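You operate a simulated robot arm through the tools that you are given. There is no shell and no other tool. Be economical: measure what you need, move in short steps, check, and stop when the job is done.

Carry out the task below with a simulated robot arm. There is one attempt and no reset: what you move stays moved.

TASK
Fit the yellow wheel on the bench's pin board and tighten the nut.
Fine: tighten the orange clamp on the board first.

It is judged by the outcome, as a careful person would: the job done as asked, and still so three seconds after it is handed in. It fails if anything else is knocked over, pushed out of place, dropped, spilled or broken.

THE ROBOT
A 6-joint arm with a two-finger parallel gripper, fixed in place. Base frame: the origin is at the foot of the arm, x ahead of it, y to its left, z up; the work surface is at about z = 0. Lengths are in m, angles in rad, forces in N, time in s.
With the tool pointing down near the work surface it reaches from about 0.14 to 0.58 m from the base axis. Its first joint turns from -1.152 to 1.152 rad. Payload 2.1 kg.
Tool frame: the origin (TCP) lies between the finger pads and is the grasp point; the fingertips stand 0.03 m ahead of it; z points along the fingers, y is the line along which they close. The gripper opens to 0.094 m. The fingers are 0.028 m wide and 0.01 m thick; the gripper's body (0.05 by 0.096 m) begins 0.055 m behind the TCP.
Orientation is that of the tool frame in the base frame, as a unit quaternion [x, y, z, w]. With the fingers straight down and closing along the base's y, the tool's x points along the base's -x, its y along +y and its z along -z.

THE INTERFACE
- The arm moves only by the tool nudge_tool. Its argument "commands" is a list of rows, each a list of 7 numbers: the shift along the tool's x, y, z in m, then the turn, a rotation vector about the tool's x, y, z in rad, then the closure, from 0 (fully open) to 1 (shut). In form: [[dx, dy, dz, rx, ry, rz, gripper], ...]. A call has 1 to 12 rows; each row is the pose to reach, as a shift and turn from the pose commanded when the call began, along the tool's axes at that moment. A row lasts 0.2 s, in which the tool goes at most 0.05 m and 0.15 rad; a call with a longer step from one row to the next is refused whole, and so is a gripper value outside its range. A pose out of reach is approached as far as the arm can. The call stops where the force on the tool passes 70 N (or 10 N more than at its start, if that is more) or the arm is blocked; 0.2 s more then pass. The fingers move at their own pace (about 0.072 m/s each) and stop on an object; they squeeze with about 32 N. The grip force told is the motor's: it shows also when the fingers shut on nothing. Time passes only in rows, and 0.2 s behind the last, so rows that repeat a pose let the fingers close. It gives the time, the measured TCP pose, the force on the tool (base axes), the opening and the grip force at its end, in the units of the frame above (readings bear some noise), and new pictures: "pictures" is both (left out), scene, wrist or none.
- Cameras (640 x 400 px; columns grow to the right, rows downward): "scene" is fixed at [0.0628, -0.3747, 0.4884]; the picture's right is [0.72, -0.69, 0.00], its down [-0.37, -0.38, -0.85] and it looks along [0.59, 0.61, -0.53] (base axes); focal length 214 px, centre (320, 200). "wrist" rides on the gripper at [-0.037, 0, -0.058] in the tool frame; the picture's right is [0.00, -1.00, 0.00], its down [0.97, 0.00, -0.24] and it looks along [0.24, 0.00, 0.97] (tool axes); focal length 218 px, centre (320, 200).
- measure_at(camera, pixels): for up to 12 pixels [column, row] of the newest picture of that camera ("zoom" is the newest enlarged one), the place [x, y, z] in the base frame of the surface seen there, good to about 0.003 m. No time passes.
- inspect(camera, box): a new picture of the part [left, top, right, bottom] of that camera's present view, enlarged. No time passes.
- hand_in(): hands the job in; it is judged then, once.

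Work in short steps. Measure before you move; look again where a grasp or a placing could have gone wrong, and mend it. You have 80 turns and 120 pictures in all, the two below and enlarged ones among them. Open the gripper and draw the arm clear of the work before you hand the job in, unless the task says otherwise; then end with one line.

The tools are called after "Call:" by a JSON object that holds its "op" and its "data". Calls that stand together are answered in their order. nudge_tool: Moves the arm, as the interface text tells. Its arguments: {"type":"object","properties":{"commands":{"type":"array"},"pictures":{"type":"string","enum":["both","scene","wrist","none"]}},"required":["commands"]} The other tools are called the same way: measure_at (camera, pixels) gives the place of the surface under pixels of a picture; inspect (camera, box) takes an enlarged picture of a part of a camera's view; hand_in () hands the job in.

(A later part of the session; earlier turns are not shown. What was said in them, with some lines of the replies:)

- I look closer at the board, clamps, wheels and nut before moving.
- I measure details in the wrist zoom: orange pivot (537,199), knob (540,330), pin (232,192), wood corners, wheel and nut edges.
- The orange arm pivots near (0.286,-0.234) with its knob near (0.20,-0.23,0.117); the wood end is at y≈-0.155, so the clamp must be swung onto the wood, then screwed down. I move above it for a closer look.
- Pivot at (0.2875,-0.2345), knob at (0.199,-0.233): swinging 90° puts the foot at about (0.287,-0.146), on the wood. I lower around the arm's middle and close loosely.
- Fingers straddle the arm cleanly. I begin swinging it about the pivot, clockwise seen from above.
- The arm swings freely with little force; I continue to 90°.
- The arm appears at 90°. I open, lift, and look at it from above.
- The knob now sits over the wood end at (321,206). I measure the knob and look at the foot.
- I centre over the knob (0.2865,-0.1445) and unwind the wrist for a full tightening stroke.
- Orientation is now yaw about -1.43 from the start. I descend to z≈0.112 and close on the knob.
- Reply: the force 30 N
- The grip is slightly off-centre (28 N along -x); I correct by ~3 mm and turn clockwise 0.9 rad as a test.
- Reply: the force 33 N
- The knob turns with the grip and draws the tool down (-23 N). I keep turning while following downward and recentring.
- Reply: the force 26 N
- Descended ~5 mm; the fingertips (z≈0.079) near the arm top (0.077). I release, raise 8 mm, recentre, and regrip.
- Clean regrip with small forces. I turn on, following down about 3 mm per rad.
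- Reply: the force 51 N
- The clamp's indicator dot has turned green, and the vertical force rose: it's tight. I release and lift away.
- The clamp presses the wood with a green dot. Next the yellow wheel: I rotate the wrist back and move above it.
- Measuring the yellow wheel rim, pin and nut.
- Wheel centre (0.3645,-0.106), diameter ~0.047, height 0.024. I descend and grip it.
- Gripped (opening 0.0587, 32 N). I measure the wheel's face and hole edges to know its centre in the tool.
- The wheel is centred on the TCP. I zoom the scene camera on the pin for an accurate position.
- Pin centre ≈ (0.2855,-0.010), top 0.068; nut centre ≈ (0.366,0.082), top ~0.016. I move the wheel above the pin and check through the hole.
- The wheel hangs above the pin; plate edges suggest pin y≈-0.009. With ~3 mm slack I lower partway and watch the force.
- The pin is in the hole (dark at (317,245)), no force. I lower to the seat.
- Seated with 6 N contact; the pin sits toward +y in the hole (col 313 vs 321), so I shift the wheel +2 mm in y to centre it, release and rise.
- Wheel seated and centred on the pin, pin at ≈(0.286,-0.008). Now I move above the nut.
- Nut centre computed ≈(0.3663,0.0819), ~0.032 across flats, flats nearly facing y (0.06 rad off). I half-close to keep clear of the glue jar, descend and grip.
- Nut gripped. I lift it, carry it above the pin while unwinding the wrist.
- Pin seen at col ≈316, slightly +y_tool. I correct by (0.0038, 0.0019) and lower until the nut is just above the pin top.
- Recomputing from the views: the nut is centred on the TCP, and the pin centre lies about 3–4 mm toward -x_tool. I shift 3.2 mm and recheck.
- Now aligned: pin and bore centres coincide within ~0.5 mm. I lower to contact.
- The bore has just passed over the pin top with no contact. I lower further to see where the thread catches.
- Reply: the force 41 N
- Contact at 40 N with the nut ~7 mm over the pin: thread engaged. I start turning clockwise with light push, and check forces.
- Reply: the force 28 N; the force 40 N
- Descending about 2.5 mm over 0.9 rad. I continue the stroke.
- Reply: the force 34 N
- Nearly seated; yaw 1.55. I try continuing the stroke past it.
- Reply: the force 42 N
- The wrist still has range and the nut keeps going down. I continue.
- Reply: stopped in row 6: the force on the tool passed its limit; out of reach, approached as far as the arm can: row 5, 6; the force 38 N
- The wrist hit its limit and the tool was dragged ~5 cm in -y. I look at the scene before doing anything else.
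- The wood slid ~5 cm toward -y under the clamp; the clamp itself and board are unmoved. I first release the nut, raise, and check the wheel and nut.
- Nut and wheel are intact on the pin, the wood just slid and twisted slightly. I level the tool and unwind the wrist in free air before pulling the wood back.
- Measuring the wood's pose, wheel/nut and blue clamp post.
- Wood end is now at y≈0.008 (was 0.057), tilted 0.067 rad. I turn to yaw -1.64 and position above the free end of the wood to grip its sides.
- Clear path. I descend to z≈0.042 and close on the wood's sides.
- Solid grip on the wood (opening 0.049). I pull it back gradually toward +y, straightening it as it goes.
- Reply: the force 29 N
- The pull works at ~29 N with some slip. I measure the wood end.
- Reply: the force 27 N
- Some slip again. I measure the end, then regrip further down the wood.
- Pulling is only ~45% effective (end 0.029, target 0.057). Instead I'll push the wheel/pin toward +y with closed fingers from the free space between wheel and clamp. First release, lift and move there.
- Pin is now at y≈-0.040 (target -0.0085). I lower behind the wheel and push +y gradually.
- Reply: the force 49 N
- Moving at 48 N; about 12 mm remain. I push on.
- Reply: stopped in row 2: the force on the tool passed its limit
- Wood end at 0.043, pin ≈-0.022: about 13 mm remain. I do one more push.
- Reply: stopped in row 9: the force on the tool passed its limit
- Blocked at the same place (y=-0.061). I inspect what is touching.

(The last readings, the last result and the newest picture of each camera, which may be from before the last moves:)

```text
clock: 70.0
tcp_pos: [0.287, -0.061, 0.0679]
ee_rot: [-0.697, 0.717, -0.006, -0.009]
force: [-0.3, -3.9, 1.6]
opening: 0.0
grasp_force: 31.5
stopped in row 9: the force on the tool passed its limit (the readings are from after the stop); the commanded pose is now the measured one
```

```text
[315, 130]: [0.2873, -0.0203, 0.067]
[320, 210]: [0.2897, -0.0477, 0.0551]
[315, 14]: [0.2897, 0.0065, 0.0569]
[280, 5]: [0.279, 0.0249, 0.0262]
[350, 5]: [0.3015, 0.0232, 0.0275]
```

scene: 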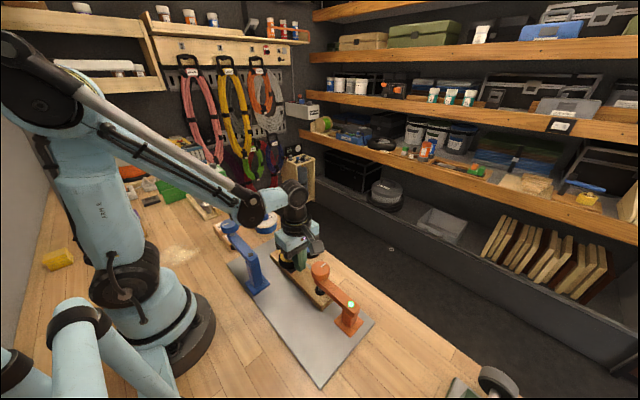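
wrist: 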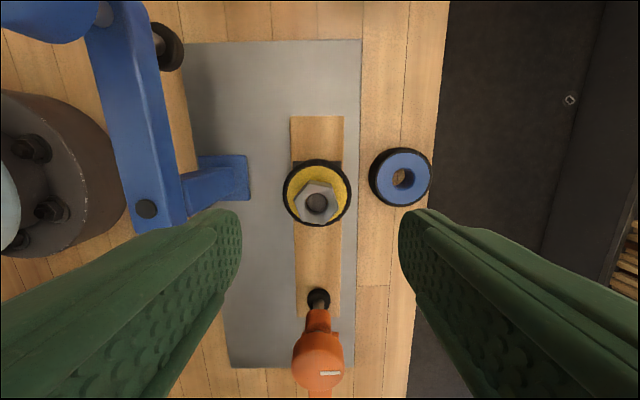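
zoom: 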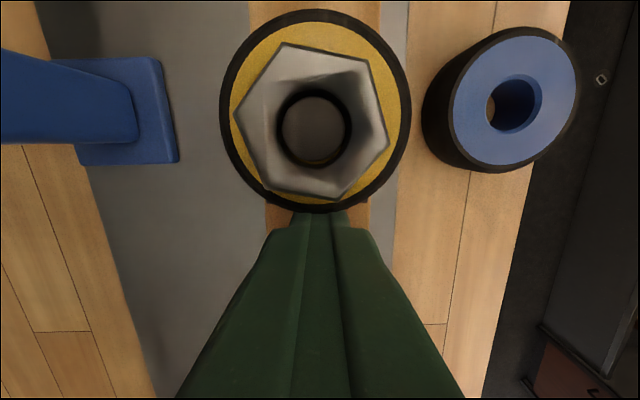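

The pin is at -0.0205 and friction under the tight clamp stops it. The proper way is to loosen the clamp slightly, slide, and retighten. I back off, level, and go over the knob.

Call:
{"op": "nudge_tool", "data": {"commands": [[0.006, 0, 0, 0, 0, 0, 1], [0.006, 0, -0.04, 0, 0, 0, 1], [0.006, 0, -0.08, 0.004, -0.021, 0, 0.8], [0.02, 0, -0.105, 0.004, -0.021, 0, 0.4], [0.05, 0.0014, -0.105, 0.004, -0.021, 0, 0.2], [0.0805, 0.0014, -0.105, 0.004, -0.021, 0, 0.2], [0.0805, 0.0014, -0.105, 0.004, -0.021, 0, 0.2]], "pictures": "wrist"}}

```text
clock: 71.6
tcp_pos: [0.2849, -0.1391, 0.1736]
ee_rot: [-0.697, 0.717, -0.001, 0.0]
force: [1.0, 1.1, -0.2]
opening: 0.0753
grasp_force: 0.1
```

wrist: 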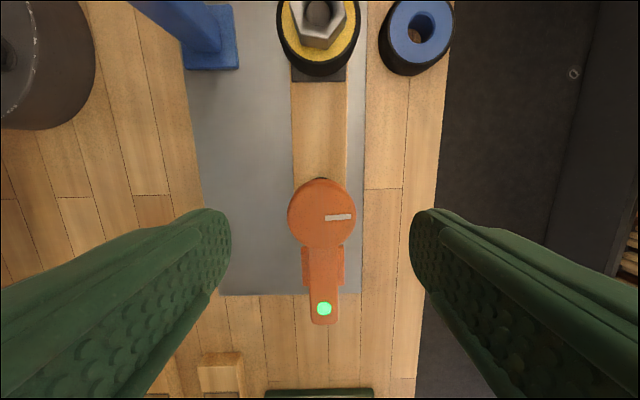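

I descend on the knob, grip, and loosen 0.6 rad.

Call:
{"op": "nudge_tool", "data": {"commands": [[0.0025, -0.0005, 0.03, 0, 0, 0, 0.2], [0.0025, -0.0005, 0.06, 0, 0, 0, 0.2], [0.0025, -0.0005, 0.06, 0, 0, 0, 0.2], [0.0025, -0.0005, 0.06, 0, 0, 0, 1], [0.0025, -0.0005, 0.06, 0, 0, 0, 1], [0.0025, -0.0005, 0.06, 0, 0, 0, 1], [0.0025, -0.0005, 0.06, 0, 0, -0.15, 1], [0.0025, -0.0005, 0.0595, 0, 0, -0.3, 1], [0.0025, -0.0005, 0.059, 0, 0, -0.45, 1], [0.0025, -0.0005, 0.0585, 0, 0, -0.6, 1]], "pictures": "scene"}}

```text
clock: 73.8
tcp_pos: [0.2831, -0.1403, 0.1165]
ee_rot: [0.878, -0.478, -0.002, 0.0]
force: [-9.5, 11.4, -39.5]
opening: 0.0407
grasp_force: 44.8
```

scene: 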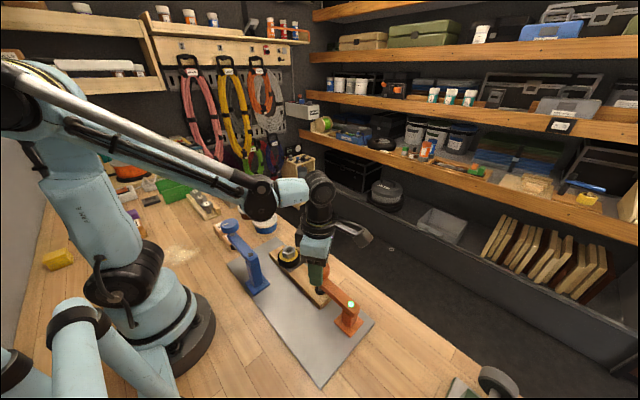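

Dot still green. I loosen another 0.5 rad, easing the upward pull.

Call:
{"op": "nudge_tool", "data": {"commands": [[0, 0, 0.003, 0, 0, -0.13, 1], [0, 0, 0.0025, 0, 0, -0.26, 1], [0, 0, 0.002, 0, 0, -0.39, 1], [0, 0, 0.0015, 0, 0, -0.52, 1]], "pictures": "both"}}

```text
clock: 74.8
tcp_pos: [0.2828, -0.1402, 0.1143]
ee_rot: [0.961, -0.276, -0.005, 0.027]
force: [-7.9, -5.6, -10.7]
opening: 0.0407
grasp_force: 45.3
stopped in row 4: the force on the tool passed its limit (the readings are from after the stop); the commanded pose is now the measured one
out of reach, approached as far as the arm can: row 4
```

scene: 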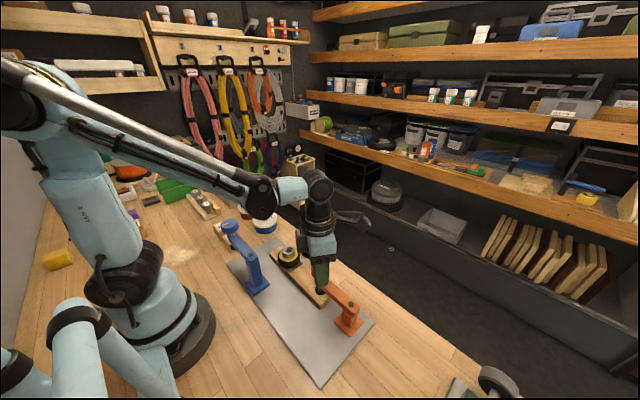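
wrist: 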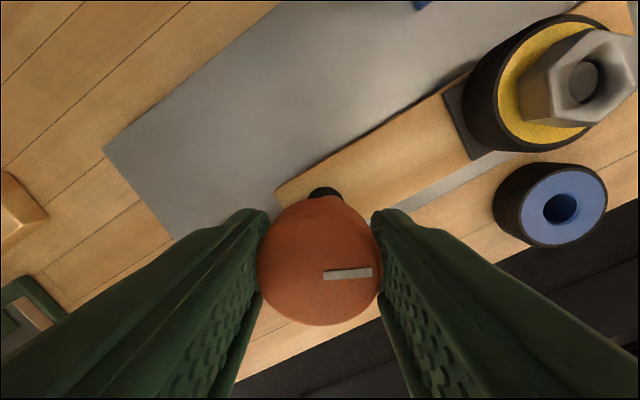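

The wrist reached its lower limit, but the dot is no longer green: loosened. I release, lift, level, then move above the wood's free end.

Call:
{"op": "nudge_tool", "data": {"commands": [[0, 0, 0, 0, 0, 0, 0.5], [0, 0, 0, 0, 0, 0, 0.2], [0, 0, -0.03, 0, 0, 0, 0.2], [0, 0, -0.065, 0.055, -0.005, 0, 0.2], [0, 0, -0.065, 0.055, -0.005, 0, 0.2]], "pictures": "none"}}

Call:
{"op": "nudge_tool", "data": {"commands": [[-0.0126, -0.0212, 0, 0, 0, 0.145, 0.36], [-0.0252, -0.0424, 0, 0, 0, 0.29, 0.36], [-0.0378, -0.0636, 0, 0, 0, 0.435, 0.36], [-0.0504, -0.0847, 0, 0, 0, 0.58, 0.36], [-0.063, -0.106, 0, 0, 0, 0.725, 0.36], [-0.0755, -0.127, 0, 0, 0, 0.87, 0.36], [-0.0881, -0.1483, 0, 0, 0, 1.01, 0.36], [-0.0881, -0.1483, 0, 0, 0, 1.01, 0.36]], "pictures": "wrist"}}

```text
clock: 76.0
tcp_pos: [0.2878, -0.1322, 0.1817]
ee_rot: [0.961, -0.278, 0.001, -0.001]
force: [0.6, 0.3, 0.0]
opening: 0.0752
grasp_force: 0.1
out of reach, approached as far as the arm can: row 4, 5
```

```text
clock: 77.8
tcp_pos: [0.2929, 0.0396, 0.1798]
ee_rot: [-0.707, 0.707, 0.0, 0.002]
force: [0.1, 0.0, 1.2]
opening: 0.0601
grasp_force: 0.0
```

wrist: 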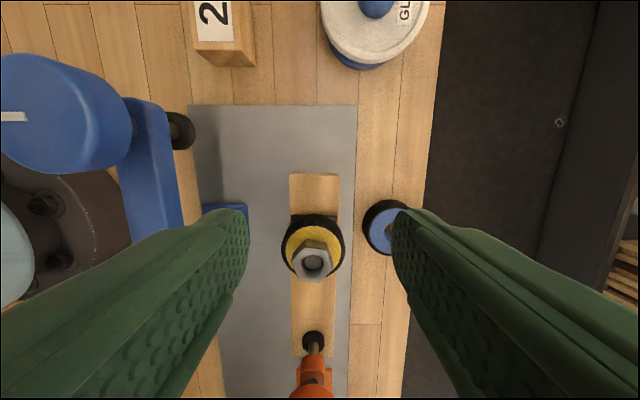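

I lower onto the wood end, grip, and slide it +12 mm in y.

Call:
{"op": "nudge_tool", "data": {"commands": [[0.007, 0.0055, 0.04, 0, 0, 0, 0.36], [0.007, 0.0055, 0.08, 0, 0, 0, 0.36], [0.007, 0.0055, 0.12, 0, 0, 0, 0.36], [0.007, 0.0055, 0.138, 0, 0, 0, 0.36], [0.007, 0.0055, 0.138, 0, 0, 0, 1], [0.007, 0.0055, 0.138, 0, 0, 0, 1], [0.007, 0.0055, 0.138, 0, 0, 0, 1], [0.003, 0.006, 0.138, 0, 0, 0, 1], [-0.001, 0.0065, 0.138, 0, 0, 0, 1], [-0.005, 0.007, 0.138, 0, 0, 0, 1], [-0.005, 0.007, 0.138, 0, 0, 0, 1]], "pictures": "wrist"}}

```text
clock: 80.2
tcp_pos: [0.2859, 0.0452, 0.0415]
ee_rot: [0.707, -0.707, -0.001, -0.002]
force: [0.7, -3.0, 5.3]
opening: 0.0493
grasp_force: 31.9
```

wrist: 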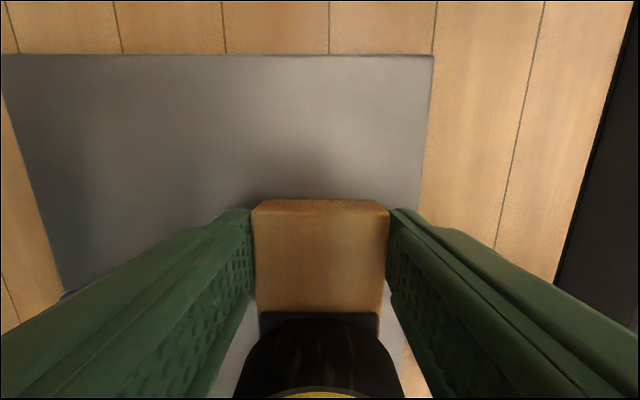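

Slid with almost no force (3 N). I check the wood end position.

Call:
{"op": "measure_at", "data": {"camera": "wrist", "pixels": [[320, 216], [260, 218], [380, 218], [320, 235], [320, 309], [265, 309], [376, 309]]}}

```text
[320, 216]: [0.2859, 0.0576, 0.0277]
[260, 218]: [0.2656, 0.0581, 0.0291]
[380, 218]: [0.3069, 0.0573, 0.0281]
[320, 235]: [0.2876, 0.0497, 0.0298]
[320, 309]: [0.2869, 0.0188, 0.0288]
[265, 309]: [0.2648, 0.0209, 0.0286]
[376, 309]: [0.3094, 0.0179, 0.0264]
```

Wood is back where it was (end y 0.0577, centre x 0.286). I release and go back to the knob.

Call:
{"op": "nudge_tool", "data": {"commands": [[0, 0, 0, 0, 0, 0, 0.36], [0, 0, 0, 0, 0, 0, 0.36], [0, 0, -0.04, 0, 0, 0, 0.36], [0, 0, -0.085, 0, 0, 0, 0.36], [0, 0, -0.13, 0, 0, 0, 0.2], [0.045, 0.001, -0.13, 0, 0, 0, 0.2], [0.09, 0.002, -0.13, 0, 0, 0, 0.2], [0.135, 0.0024, -0.13, 0, 0, 0, 0.2], [0.186, 0.0024, -0.13, 0, 0, 0, 0.2], [0.186, 0.0024, -0.13, 0, 0, 0, 0.2]], "pictures": "none"}}

```text
refused: row 9 steps farther than a row can; nothing moved
```

Call:
{"op": "nudge_tool", "data": {"commands": [[0, 0, 0, 0, 0, 0, 0.36], [0, 0, 0, 0, 0, 0, 0.36], [0, 0, -0.04, 0, 0, 0, 0.36], [0, 0, -0.085, 0, 0, 0, 0.36], [0, 0, -0.13, 0, 0, 0, 0.2], [0.045, 0.001, -0.13, 0, 0, 0, 0.2], [0.09, 0.002, -0.13, 0, 0, 0, 0.2], [0.138, 0.0024, -0.13, 0, 0, 0, 0.2], [0.186, 0.0024, -0.13, 0, 0, 0, 0.2], [0.186, 0.0024, -0.13, 0, 0, 0, 0.2]], "pictures": "wrist"}}

```text
clock: 82.4
tcp_pos: [0.281, -0.1416, 0.1714]
ee_rot: [0.708, -0.706, 0.0, -0.001]
force: [0.2, 0.2, -1.3]
opening: 0.0752
grasp_force: 0.0
```

wrist: 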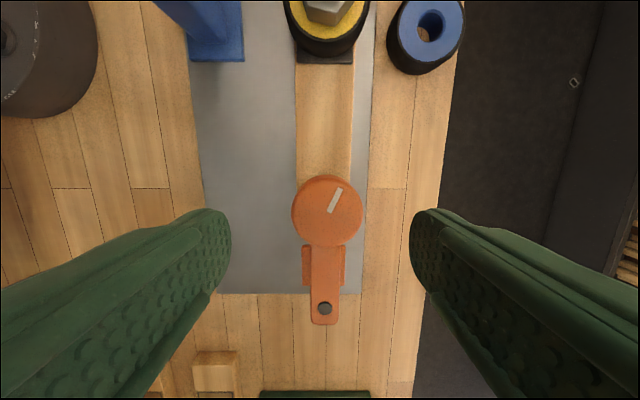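

Dot is dark (loose), knob centre slightly +x. I grip and tighten clockwise 1.05 rad.

Call:
{"op": "nudge_tool", "data": {"commands": [[0, -0.0032, 0.03, 0, 0, 0, 0.2], [0, -0.0032, 0.056, 0, 0, 0, 0.2], [0, -0.0032, 0.056, 0, 0, 0, 1], [0, -0.0032, 0.056, 0, 0, 0, 1], [0, -0.0032, 0.056, 0, 0, 0, 1], [0, -0.0032, 0.0565, 0, 0, 0.15, 1], [0, -0.0032, 0.057, 0, 0, 0.3, 1], [0, -0.0032, 0.0575, 0, 0, 0.45, 1], [0, -0.0032, 0.058, 0, 0, 0.6, 1], [0, -0.0032, 0.0585, 0, 0, 0.75, 1], [0, -0.0032, 0.0585, 0, 0, 0.9, 1], [0, -0.0032, 0.0585, 0, 0, 1.05, 1]], "pictures": "both"}}

```text
clock: 85.0
tcp_pos: [0.2861, -0.1413, 0.1131]
ee_rot: [-0.257, 0.967, -0.001, 0.0]
force: [-3.7, -16.1, 28.2]
opening: 0.0406
grasp_force: 44.9
```

scene: 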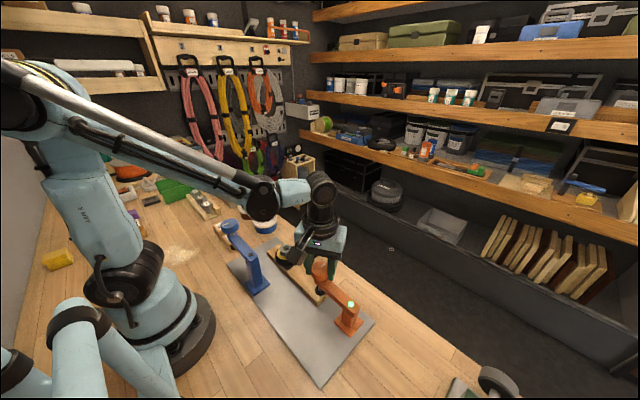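
wrist: 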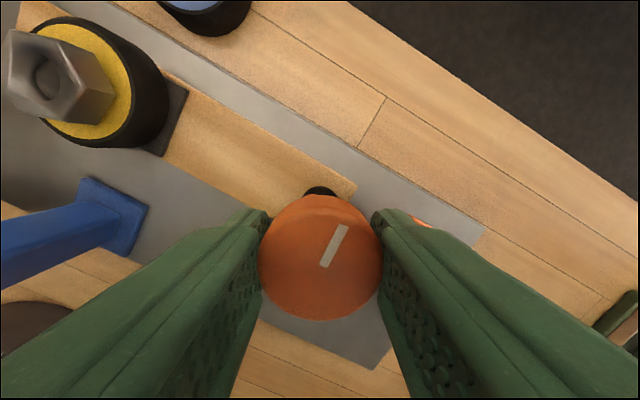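

Green again. I add a small extra turn, then release, lift, and move over the nut.

Call:
{"op": "nudge_tool", "data": {"commands": [[0, 0, -0.0005, 0, 0, 0.12, 1], [0, 0, -0.0005, 0, 0, 0.25, 1], [0, 0, -0.0005, 0, 0, 0.25, 0.4], [0, 0, -0.0005, 0, 0, 0.25, 0.2], [0, 0, -0.035, 0, 0, 0.25, 0.2], [0, 0, -0.065, 0, 0, 0.15, 0.2]], "pictures": "none"}}

```text
clock: 86.4
tcp_pos: [0.2851, -0.1432, 0.1805]
ee_rot: [-0.185, 0.983, 0.002, 0.001]
force: [-0.1, -0.2, 1.1]
opening: 0.0751
grasp_force: 0.0
```

Call:
{"op": "nudge_tool", "data": {"commands": [[-0.0083, 0.0209, 0, 0, 0, -0.15, 0.2], [-0.0166, 0.0417, 0, 0, 0, -0.3, 0.2], [-0.025, 0.0626, 0, 0, 0, -0.45, 0.2], [-0.0333, 0.0835, 0, 0, 0, -0.6, 0.2], [-0.0416, 0.1043, 0, 0, 0, -0.75, 0.2], [-0.0499, 0.1252, 0, 0, 0, -0.9, 0.2], [-0.0499, 0.1252, 0, 0, 0, -1.05, 0.2], [-0.0499, 0.1252, 0, 0, 0, -1.2, 0.2], [-0.0499, 0.1252, 0, 0, 0, -1.35, 0.2], [-0.0499, 0.1252, 0, 0, 0, -1.5, 0.2], [-0.0499, 0.1252, 0, 0, 0, -1.65, 0.2], [-0.0499, 0.1252, 0, 0, 0, -1.8, 0.2]], "pictures": "wrist"}}

Call:
{"op": "inspect", "data": {"camera": "wrist", "box": [256, 150, 384, 230]}}

```text
clock: 89.0
tcp_pos: [0.2871, -0.0059, 0.1793]
ee_rot: [0.885, -0.465, 0.0, -0.002]
force: [-0.9, 0.0, -0.6]
opening: 0.0753
grasp_force: 0.1
```

wrist: 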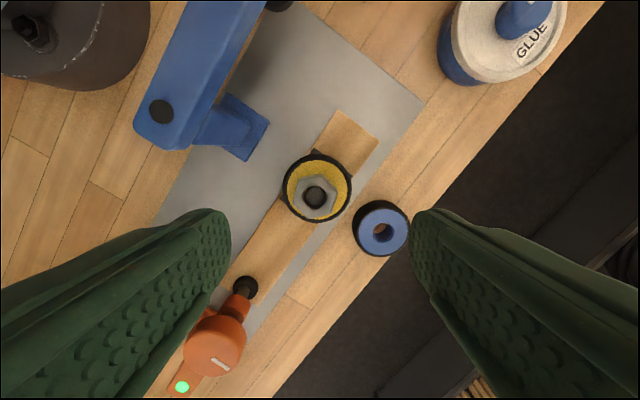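

```text
5.00 times, centred on (320, 190) of wrist
```

zoom: 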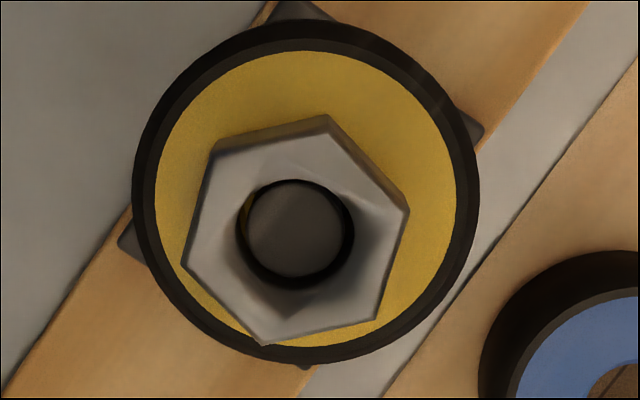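

Nut at (0.2847,-0.0091), flats rotated +0.275 rad from the fingers. I align, descend, grip, then start tightening.

Call:
{"op": "nudge_tool", "data": {"commands": [[0.0012, 0.0038, 0.02, 0, 0, 0.14, 0.36], [0.0012, 0.0038, 0.055, 0, 0, 0.275, 0.36], [0.0012, 0.0038, 0.08, 0, 0, 0.275, 0.36], [0.0012, 0.0038, 0.09, 0, 0, 0.275, 0.36], [0.0012, 0.0038, 0.09, 0, 0, 0.275, 0.36], [0.0012, 0.0038, 0.09, 0, 0, 0.275, 1], [0.0012, 0.0038, 0.09, 0, 0, 0.275, 1], [0.0012, 0.0038, 0.09, 0, 0, 0.275, 1]], "pictures": "wrist"}}

```text
clock: 90.8
tcp_pos: [0.285, -0.0082, 0.0904]
ee_rot: [0.813, -0.583, -0.001, -0.003]
force: [2.4, 3.2, 0.5]
opening: 0.0311
grasp_force: 32.0
```

wrist: 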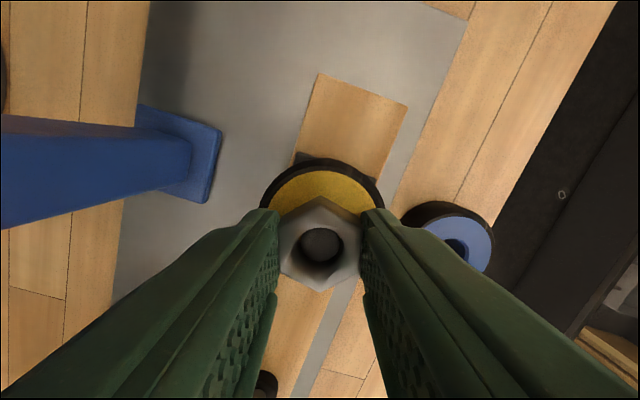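

Good grip on the flats. I tighten clockwise 1.2 rad, following gently down.

Call:
{"op": "nudge_tool", "data": {"commands": [[0, 0, 0.0003, 0, 0, 0.15, 1], [0, 0, 0.0005, 0, 0, 0.3, 1], [0, 0, 0.0007, 0, 0, 0.45, 1], [0, 0, 0.0009, 0, 0, 0.6, 1], [0, 0, 0.0011, 0, 0, 0.75, 1], [0, 0, 0.0013, 0, 0, 0.9, 1], [0, 0, 0.0015, 0, 0, 1.05, 1], [0, 0, 0.0017, 0, 0, 1.2, 1]], "pictures": "none"}}

Call:
{"op": "inspect", "data": {"camera": "scene", "box": [256, 225, 320, 265]}}

```text
clock: 92.6
tcp_pos: [0.2859, -0.0102, 0.0883]
ee_rot: [-0.341, 0.94, 0.001, 0.001]
force: [-0.9, 5.8, 6.7]
opening: 0.0315
grasp_force: 32.1
```

```text
10.00 times, centred on (288, 245) of scene
```

zoom: 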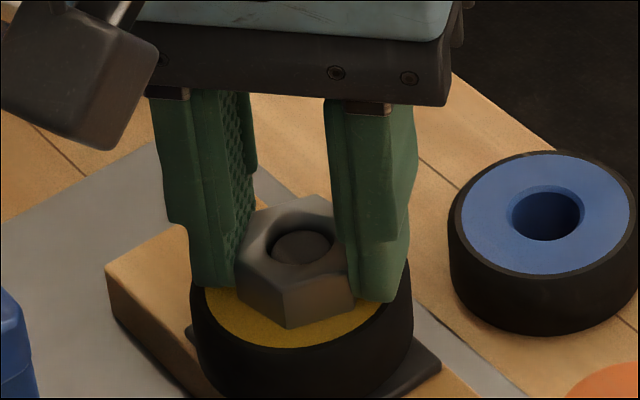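

The nut is nearly down on the wheel. I continue, watching the forces.

Call:
{"op": "nudge_tool", "data": {"commands": [[0, 0, 0.0001, 0, 0, 0.15, 1], [0, 0, 0.0003, 0, 0, 0.3, 1], [0, 0, 0.0005, 0, 0, 0.45, 1], [0, 0, 0.0007, 0, 0, 0.6, 1], [0, 0, 0.0009, 0, 0, 0.75, 1], [0, 0, 0.001, 0, 0, 0.9, 1], [0, 0, 0.001, 0, 0, 1.05, 1], [0, 0, 0.001, 0, 0, 1.2, 1]], "pictures": "none"}}

Call:
{"op": "inspect", "data": {"camera": "wrist", "box": [240, 160, 400, 260]}}

```text
clock: 94.4
tcp_pos: [0.2843, -0.0099, 0.0866]
ee_rot: [0.251, 0.968, 0.001, 0.0]
force: [-1.0, -11.7, 1.1]
opening: 0.0344
grasp_force: 31.7
```

```text
4.00 times, centred on (320, 210) of wrist
```

zoom: 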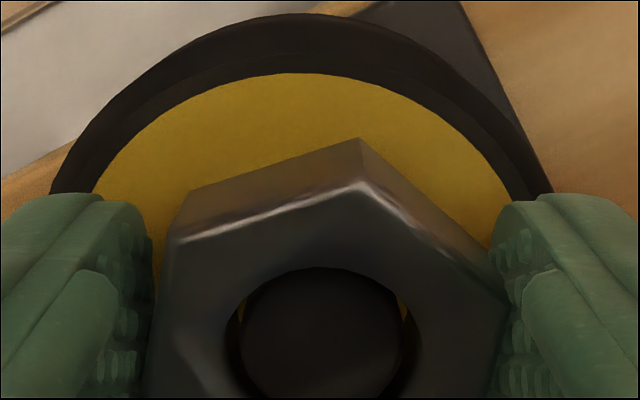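

The grip opening rose to 0.034: the fingers have slipped around the nut's corners, so the nut resists — likely tight. I release, lift and look.

Call:
{"op": "nudge_tool", "data": {"commands": [[0, 0, 0, 0, 0, 0, 0.5], [0, 0, 0, 0, 0, 0, 0.3], [0, 0, -0.04, 0, 0, 0, 0.3], [0, 0, -0.08, 0, 0, 0, 0.2], [0, 0, -0.1, 0, 0, 0, 0.2]], "pictures": "wrist"}}

Call:
{"op": "inspect", "data": {"camera": "scene", "box": [256, 230, 320, 270]}}

Call:
{"op": "inspect", "data": {"camera": "wrist", "box": [256, 150, 384, 230]}}

```text
clock: 95.6
tcp_pos: [0.2847, -0.0095, 0.1853]
ee_rot: [0.248, 0.969, 0.002, 0.0]
force: [0.0, -0.4, 0.4]
opening: 0.0752
grasp_force: 0.0
```

wrist: 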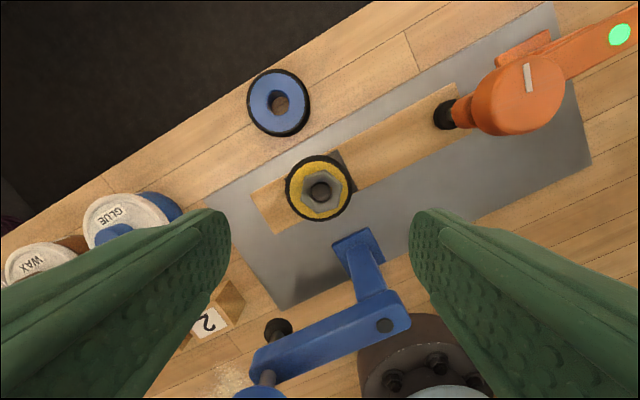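

```text
10.00 times, centred on (288, 250) of scene
```

zoom: 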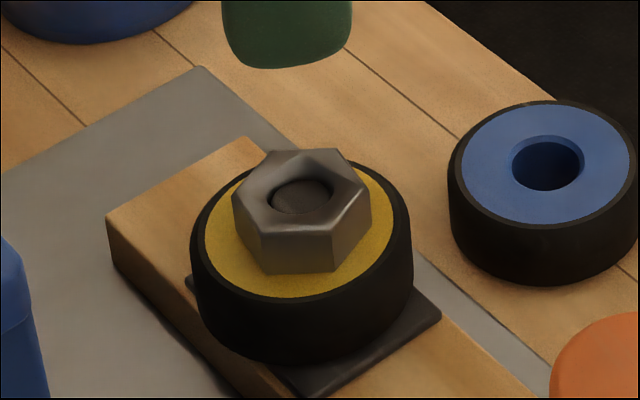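

```text
5.00 times, centred on (320, 190) of wrist
```

zoom: 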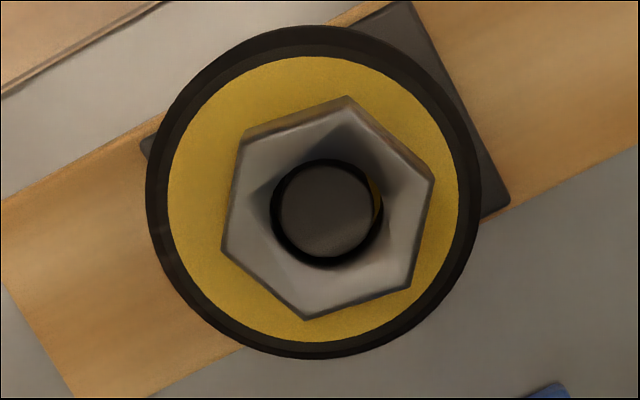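

The nut rests on the wheel, clamp still green, wood in place. I regrip aligned (+0.19 rad) and give a final snug test turn.

Call:
{"op": "nudge_tool", "data": {"commands": [[-0.0008, -0.0011, 0.04, 0, 0, 0.1, 0.36], [-0.0008, -0.0011, 0.08, 0, 0, 0.19, 0.36], [-0.0008, -0.0011, 0.097, 0, 0, 0.19, 0.36], [-0.0008, -0.0011, 0.097, 0, 0, 0.19, 0.36], [-0.0008, -0.0011, 0.097, 0, 0, 0.19, 1], [-0.0008, -0.0011, 0.097, 0, 0, 0.19, 1], [-0.0008, -0.0011, 0.097, 0, 0, 0.19, 1]], "pictures": "none"}}

Call:
{"op": "nudge_tool", "data": {"commands": [[0, 0, 0, 0, 0, 0.1, 1], [0, 0, 0, 0, 0, 0.2, 1], [0, 0, 0, 0, 0, 0.3, 1]], "pictures": "none"}}

Call:
{"op": "inspect", "data": {"camera": "wrist", "box": [240, 160, 400, 260]}}

```text
clock: 97.2
tcp_pos: [0.2851, -0.0104, 0.0883]
ee_rot: [0.34, 0.94, 0.003, 0.0]
force: [2.4, 4.2, 0.6]
opening: 0.0316
grasp_force: 32.0
```

```text
clock: 98.0
tcp_pos: [0.2849, -0.0095, 0.0897]
ee_rot: [0.476, 0.88, 0.006, -0.001]
force: [8.8, 22.6, -0.7]
opening: 0.0344
grasp_force: 31.7
```

```text
4.00 times, centred on (320, 210) of wrist
```

zoom: 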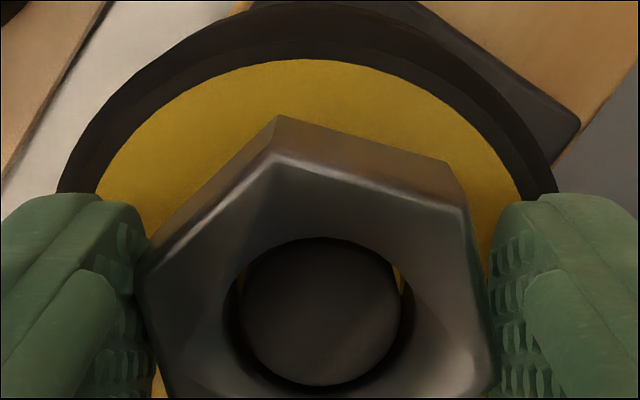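

The nut doesn't turn and the fingers slip: it's tight. I open, lift and withdraw, then check the final state.

Call:
{"op": "nudge_tool", "data": {"commands": [[0, 0, 0, 0, 0, 0, 0.5], [0, 0, 0, 0, 0, 0, 0.2], [0, 0, -0.045, 0, 0, 0, 0.2], [0, 0, -0.09, 0, 0, 0, 0], [0, 0, -0.135, 0, 0, 0, 0], [0, 0, -0.18, 0, 0, 0, 0], [-0.03, 0, -0.21, 0, 0, 0, 0]], "pictures": "both"}}

Call:
{"op": "inspect", "data": {"camera": "scene", "box": [240, 220, 368, 320]}}

```text
clock: 99.6
tcp_pos: [0.3011, -0.0364, 0.3014]
ee_rot: [0.477, 0.879, 0.002, 0.001]
force: [0.0, 0.0, -0.2]
opening: 0.0939
grasp_force: 0.0
```

scene: 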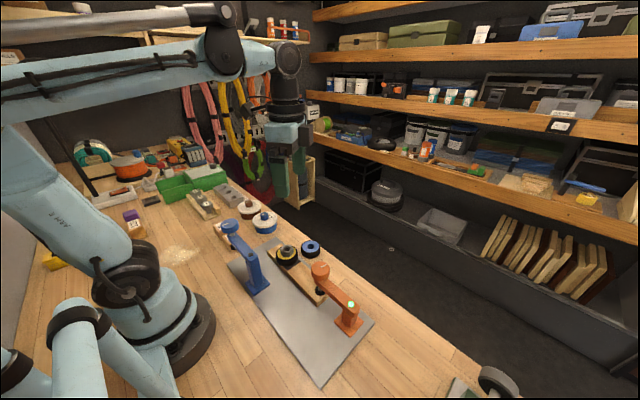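
wrist: 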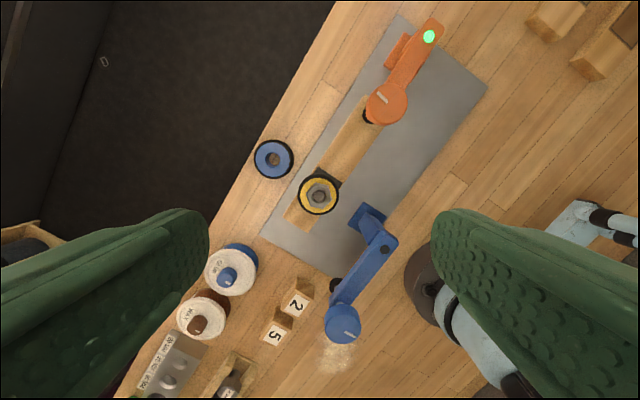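

```text
4.00 times, centred on (304, 270) of scene
```

zoom: 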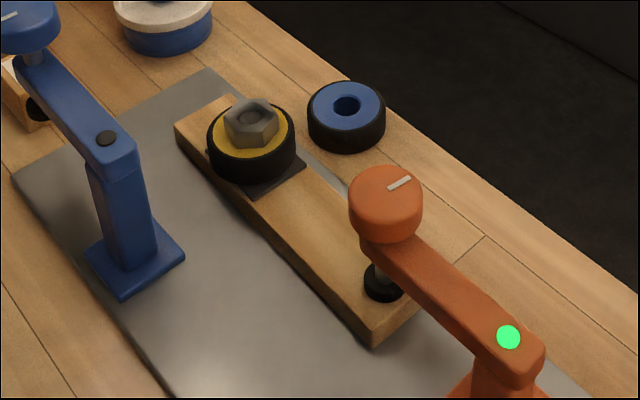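

Call:
{"op": "measure_at", "data": {"camera": "zoom", "pixels": [[180, 126], [225, 98], [375, 335], [250, 112], [345, 105], [410, 310]]}}

```text
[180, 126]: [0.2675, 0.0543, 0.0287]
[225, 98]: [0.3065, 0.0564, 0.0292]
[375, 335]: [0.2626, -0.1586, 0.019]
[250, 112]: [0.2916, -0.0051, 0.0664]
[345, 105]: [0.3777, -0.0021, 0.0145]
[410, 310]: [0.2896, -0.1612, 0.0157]
```

The wood is back in its original position, the clamp dot is green, the wheel and nut are seated, and nothing else has moved, so I hand it in.

Call:
{"op": "hand_in", "data": {}}

```text
The job is handed in.
```

The job is handed in: the orange clamp is swung onto the wood and tight (dot green), and the yellow wheel is on the pin with the nut tightened until it would not turn further. While I was tightening the nut, the arm reached its limit and dragged the clamped wood about 5 cm. I loosened the clamp, slid the wood back to within about 3 mm of where it was, and tightened both again.
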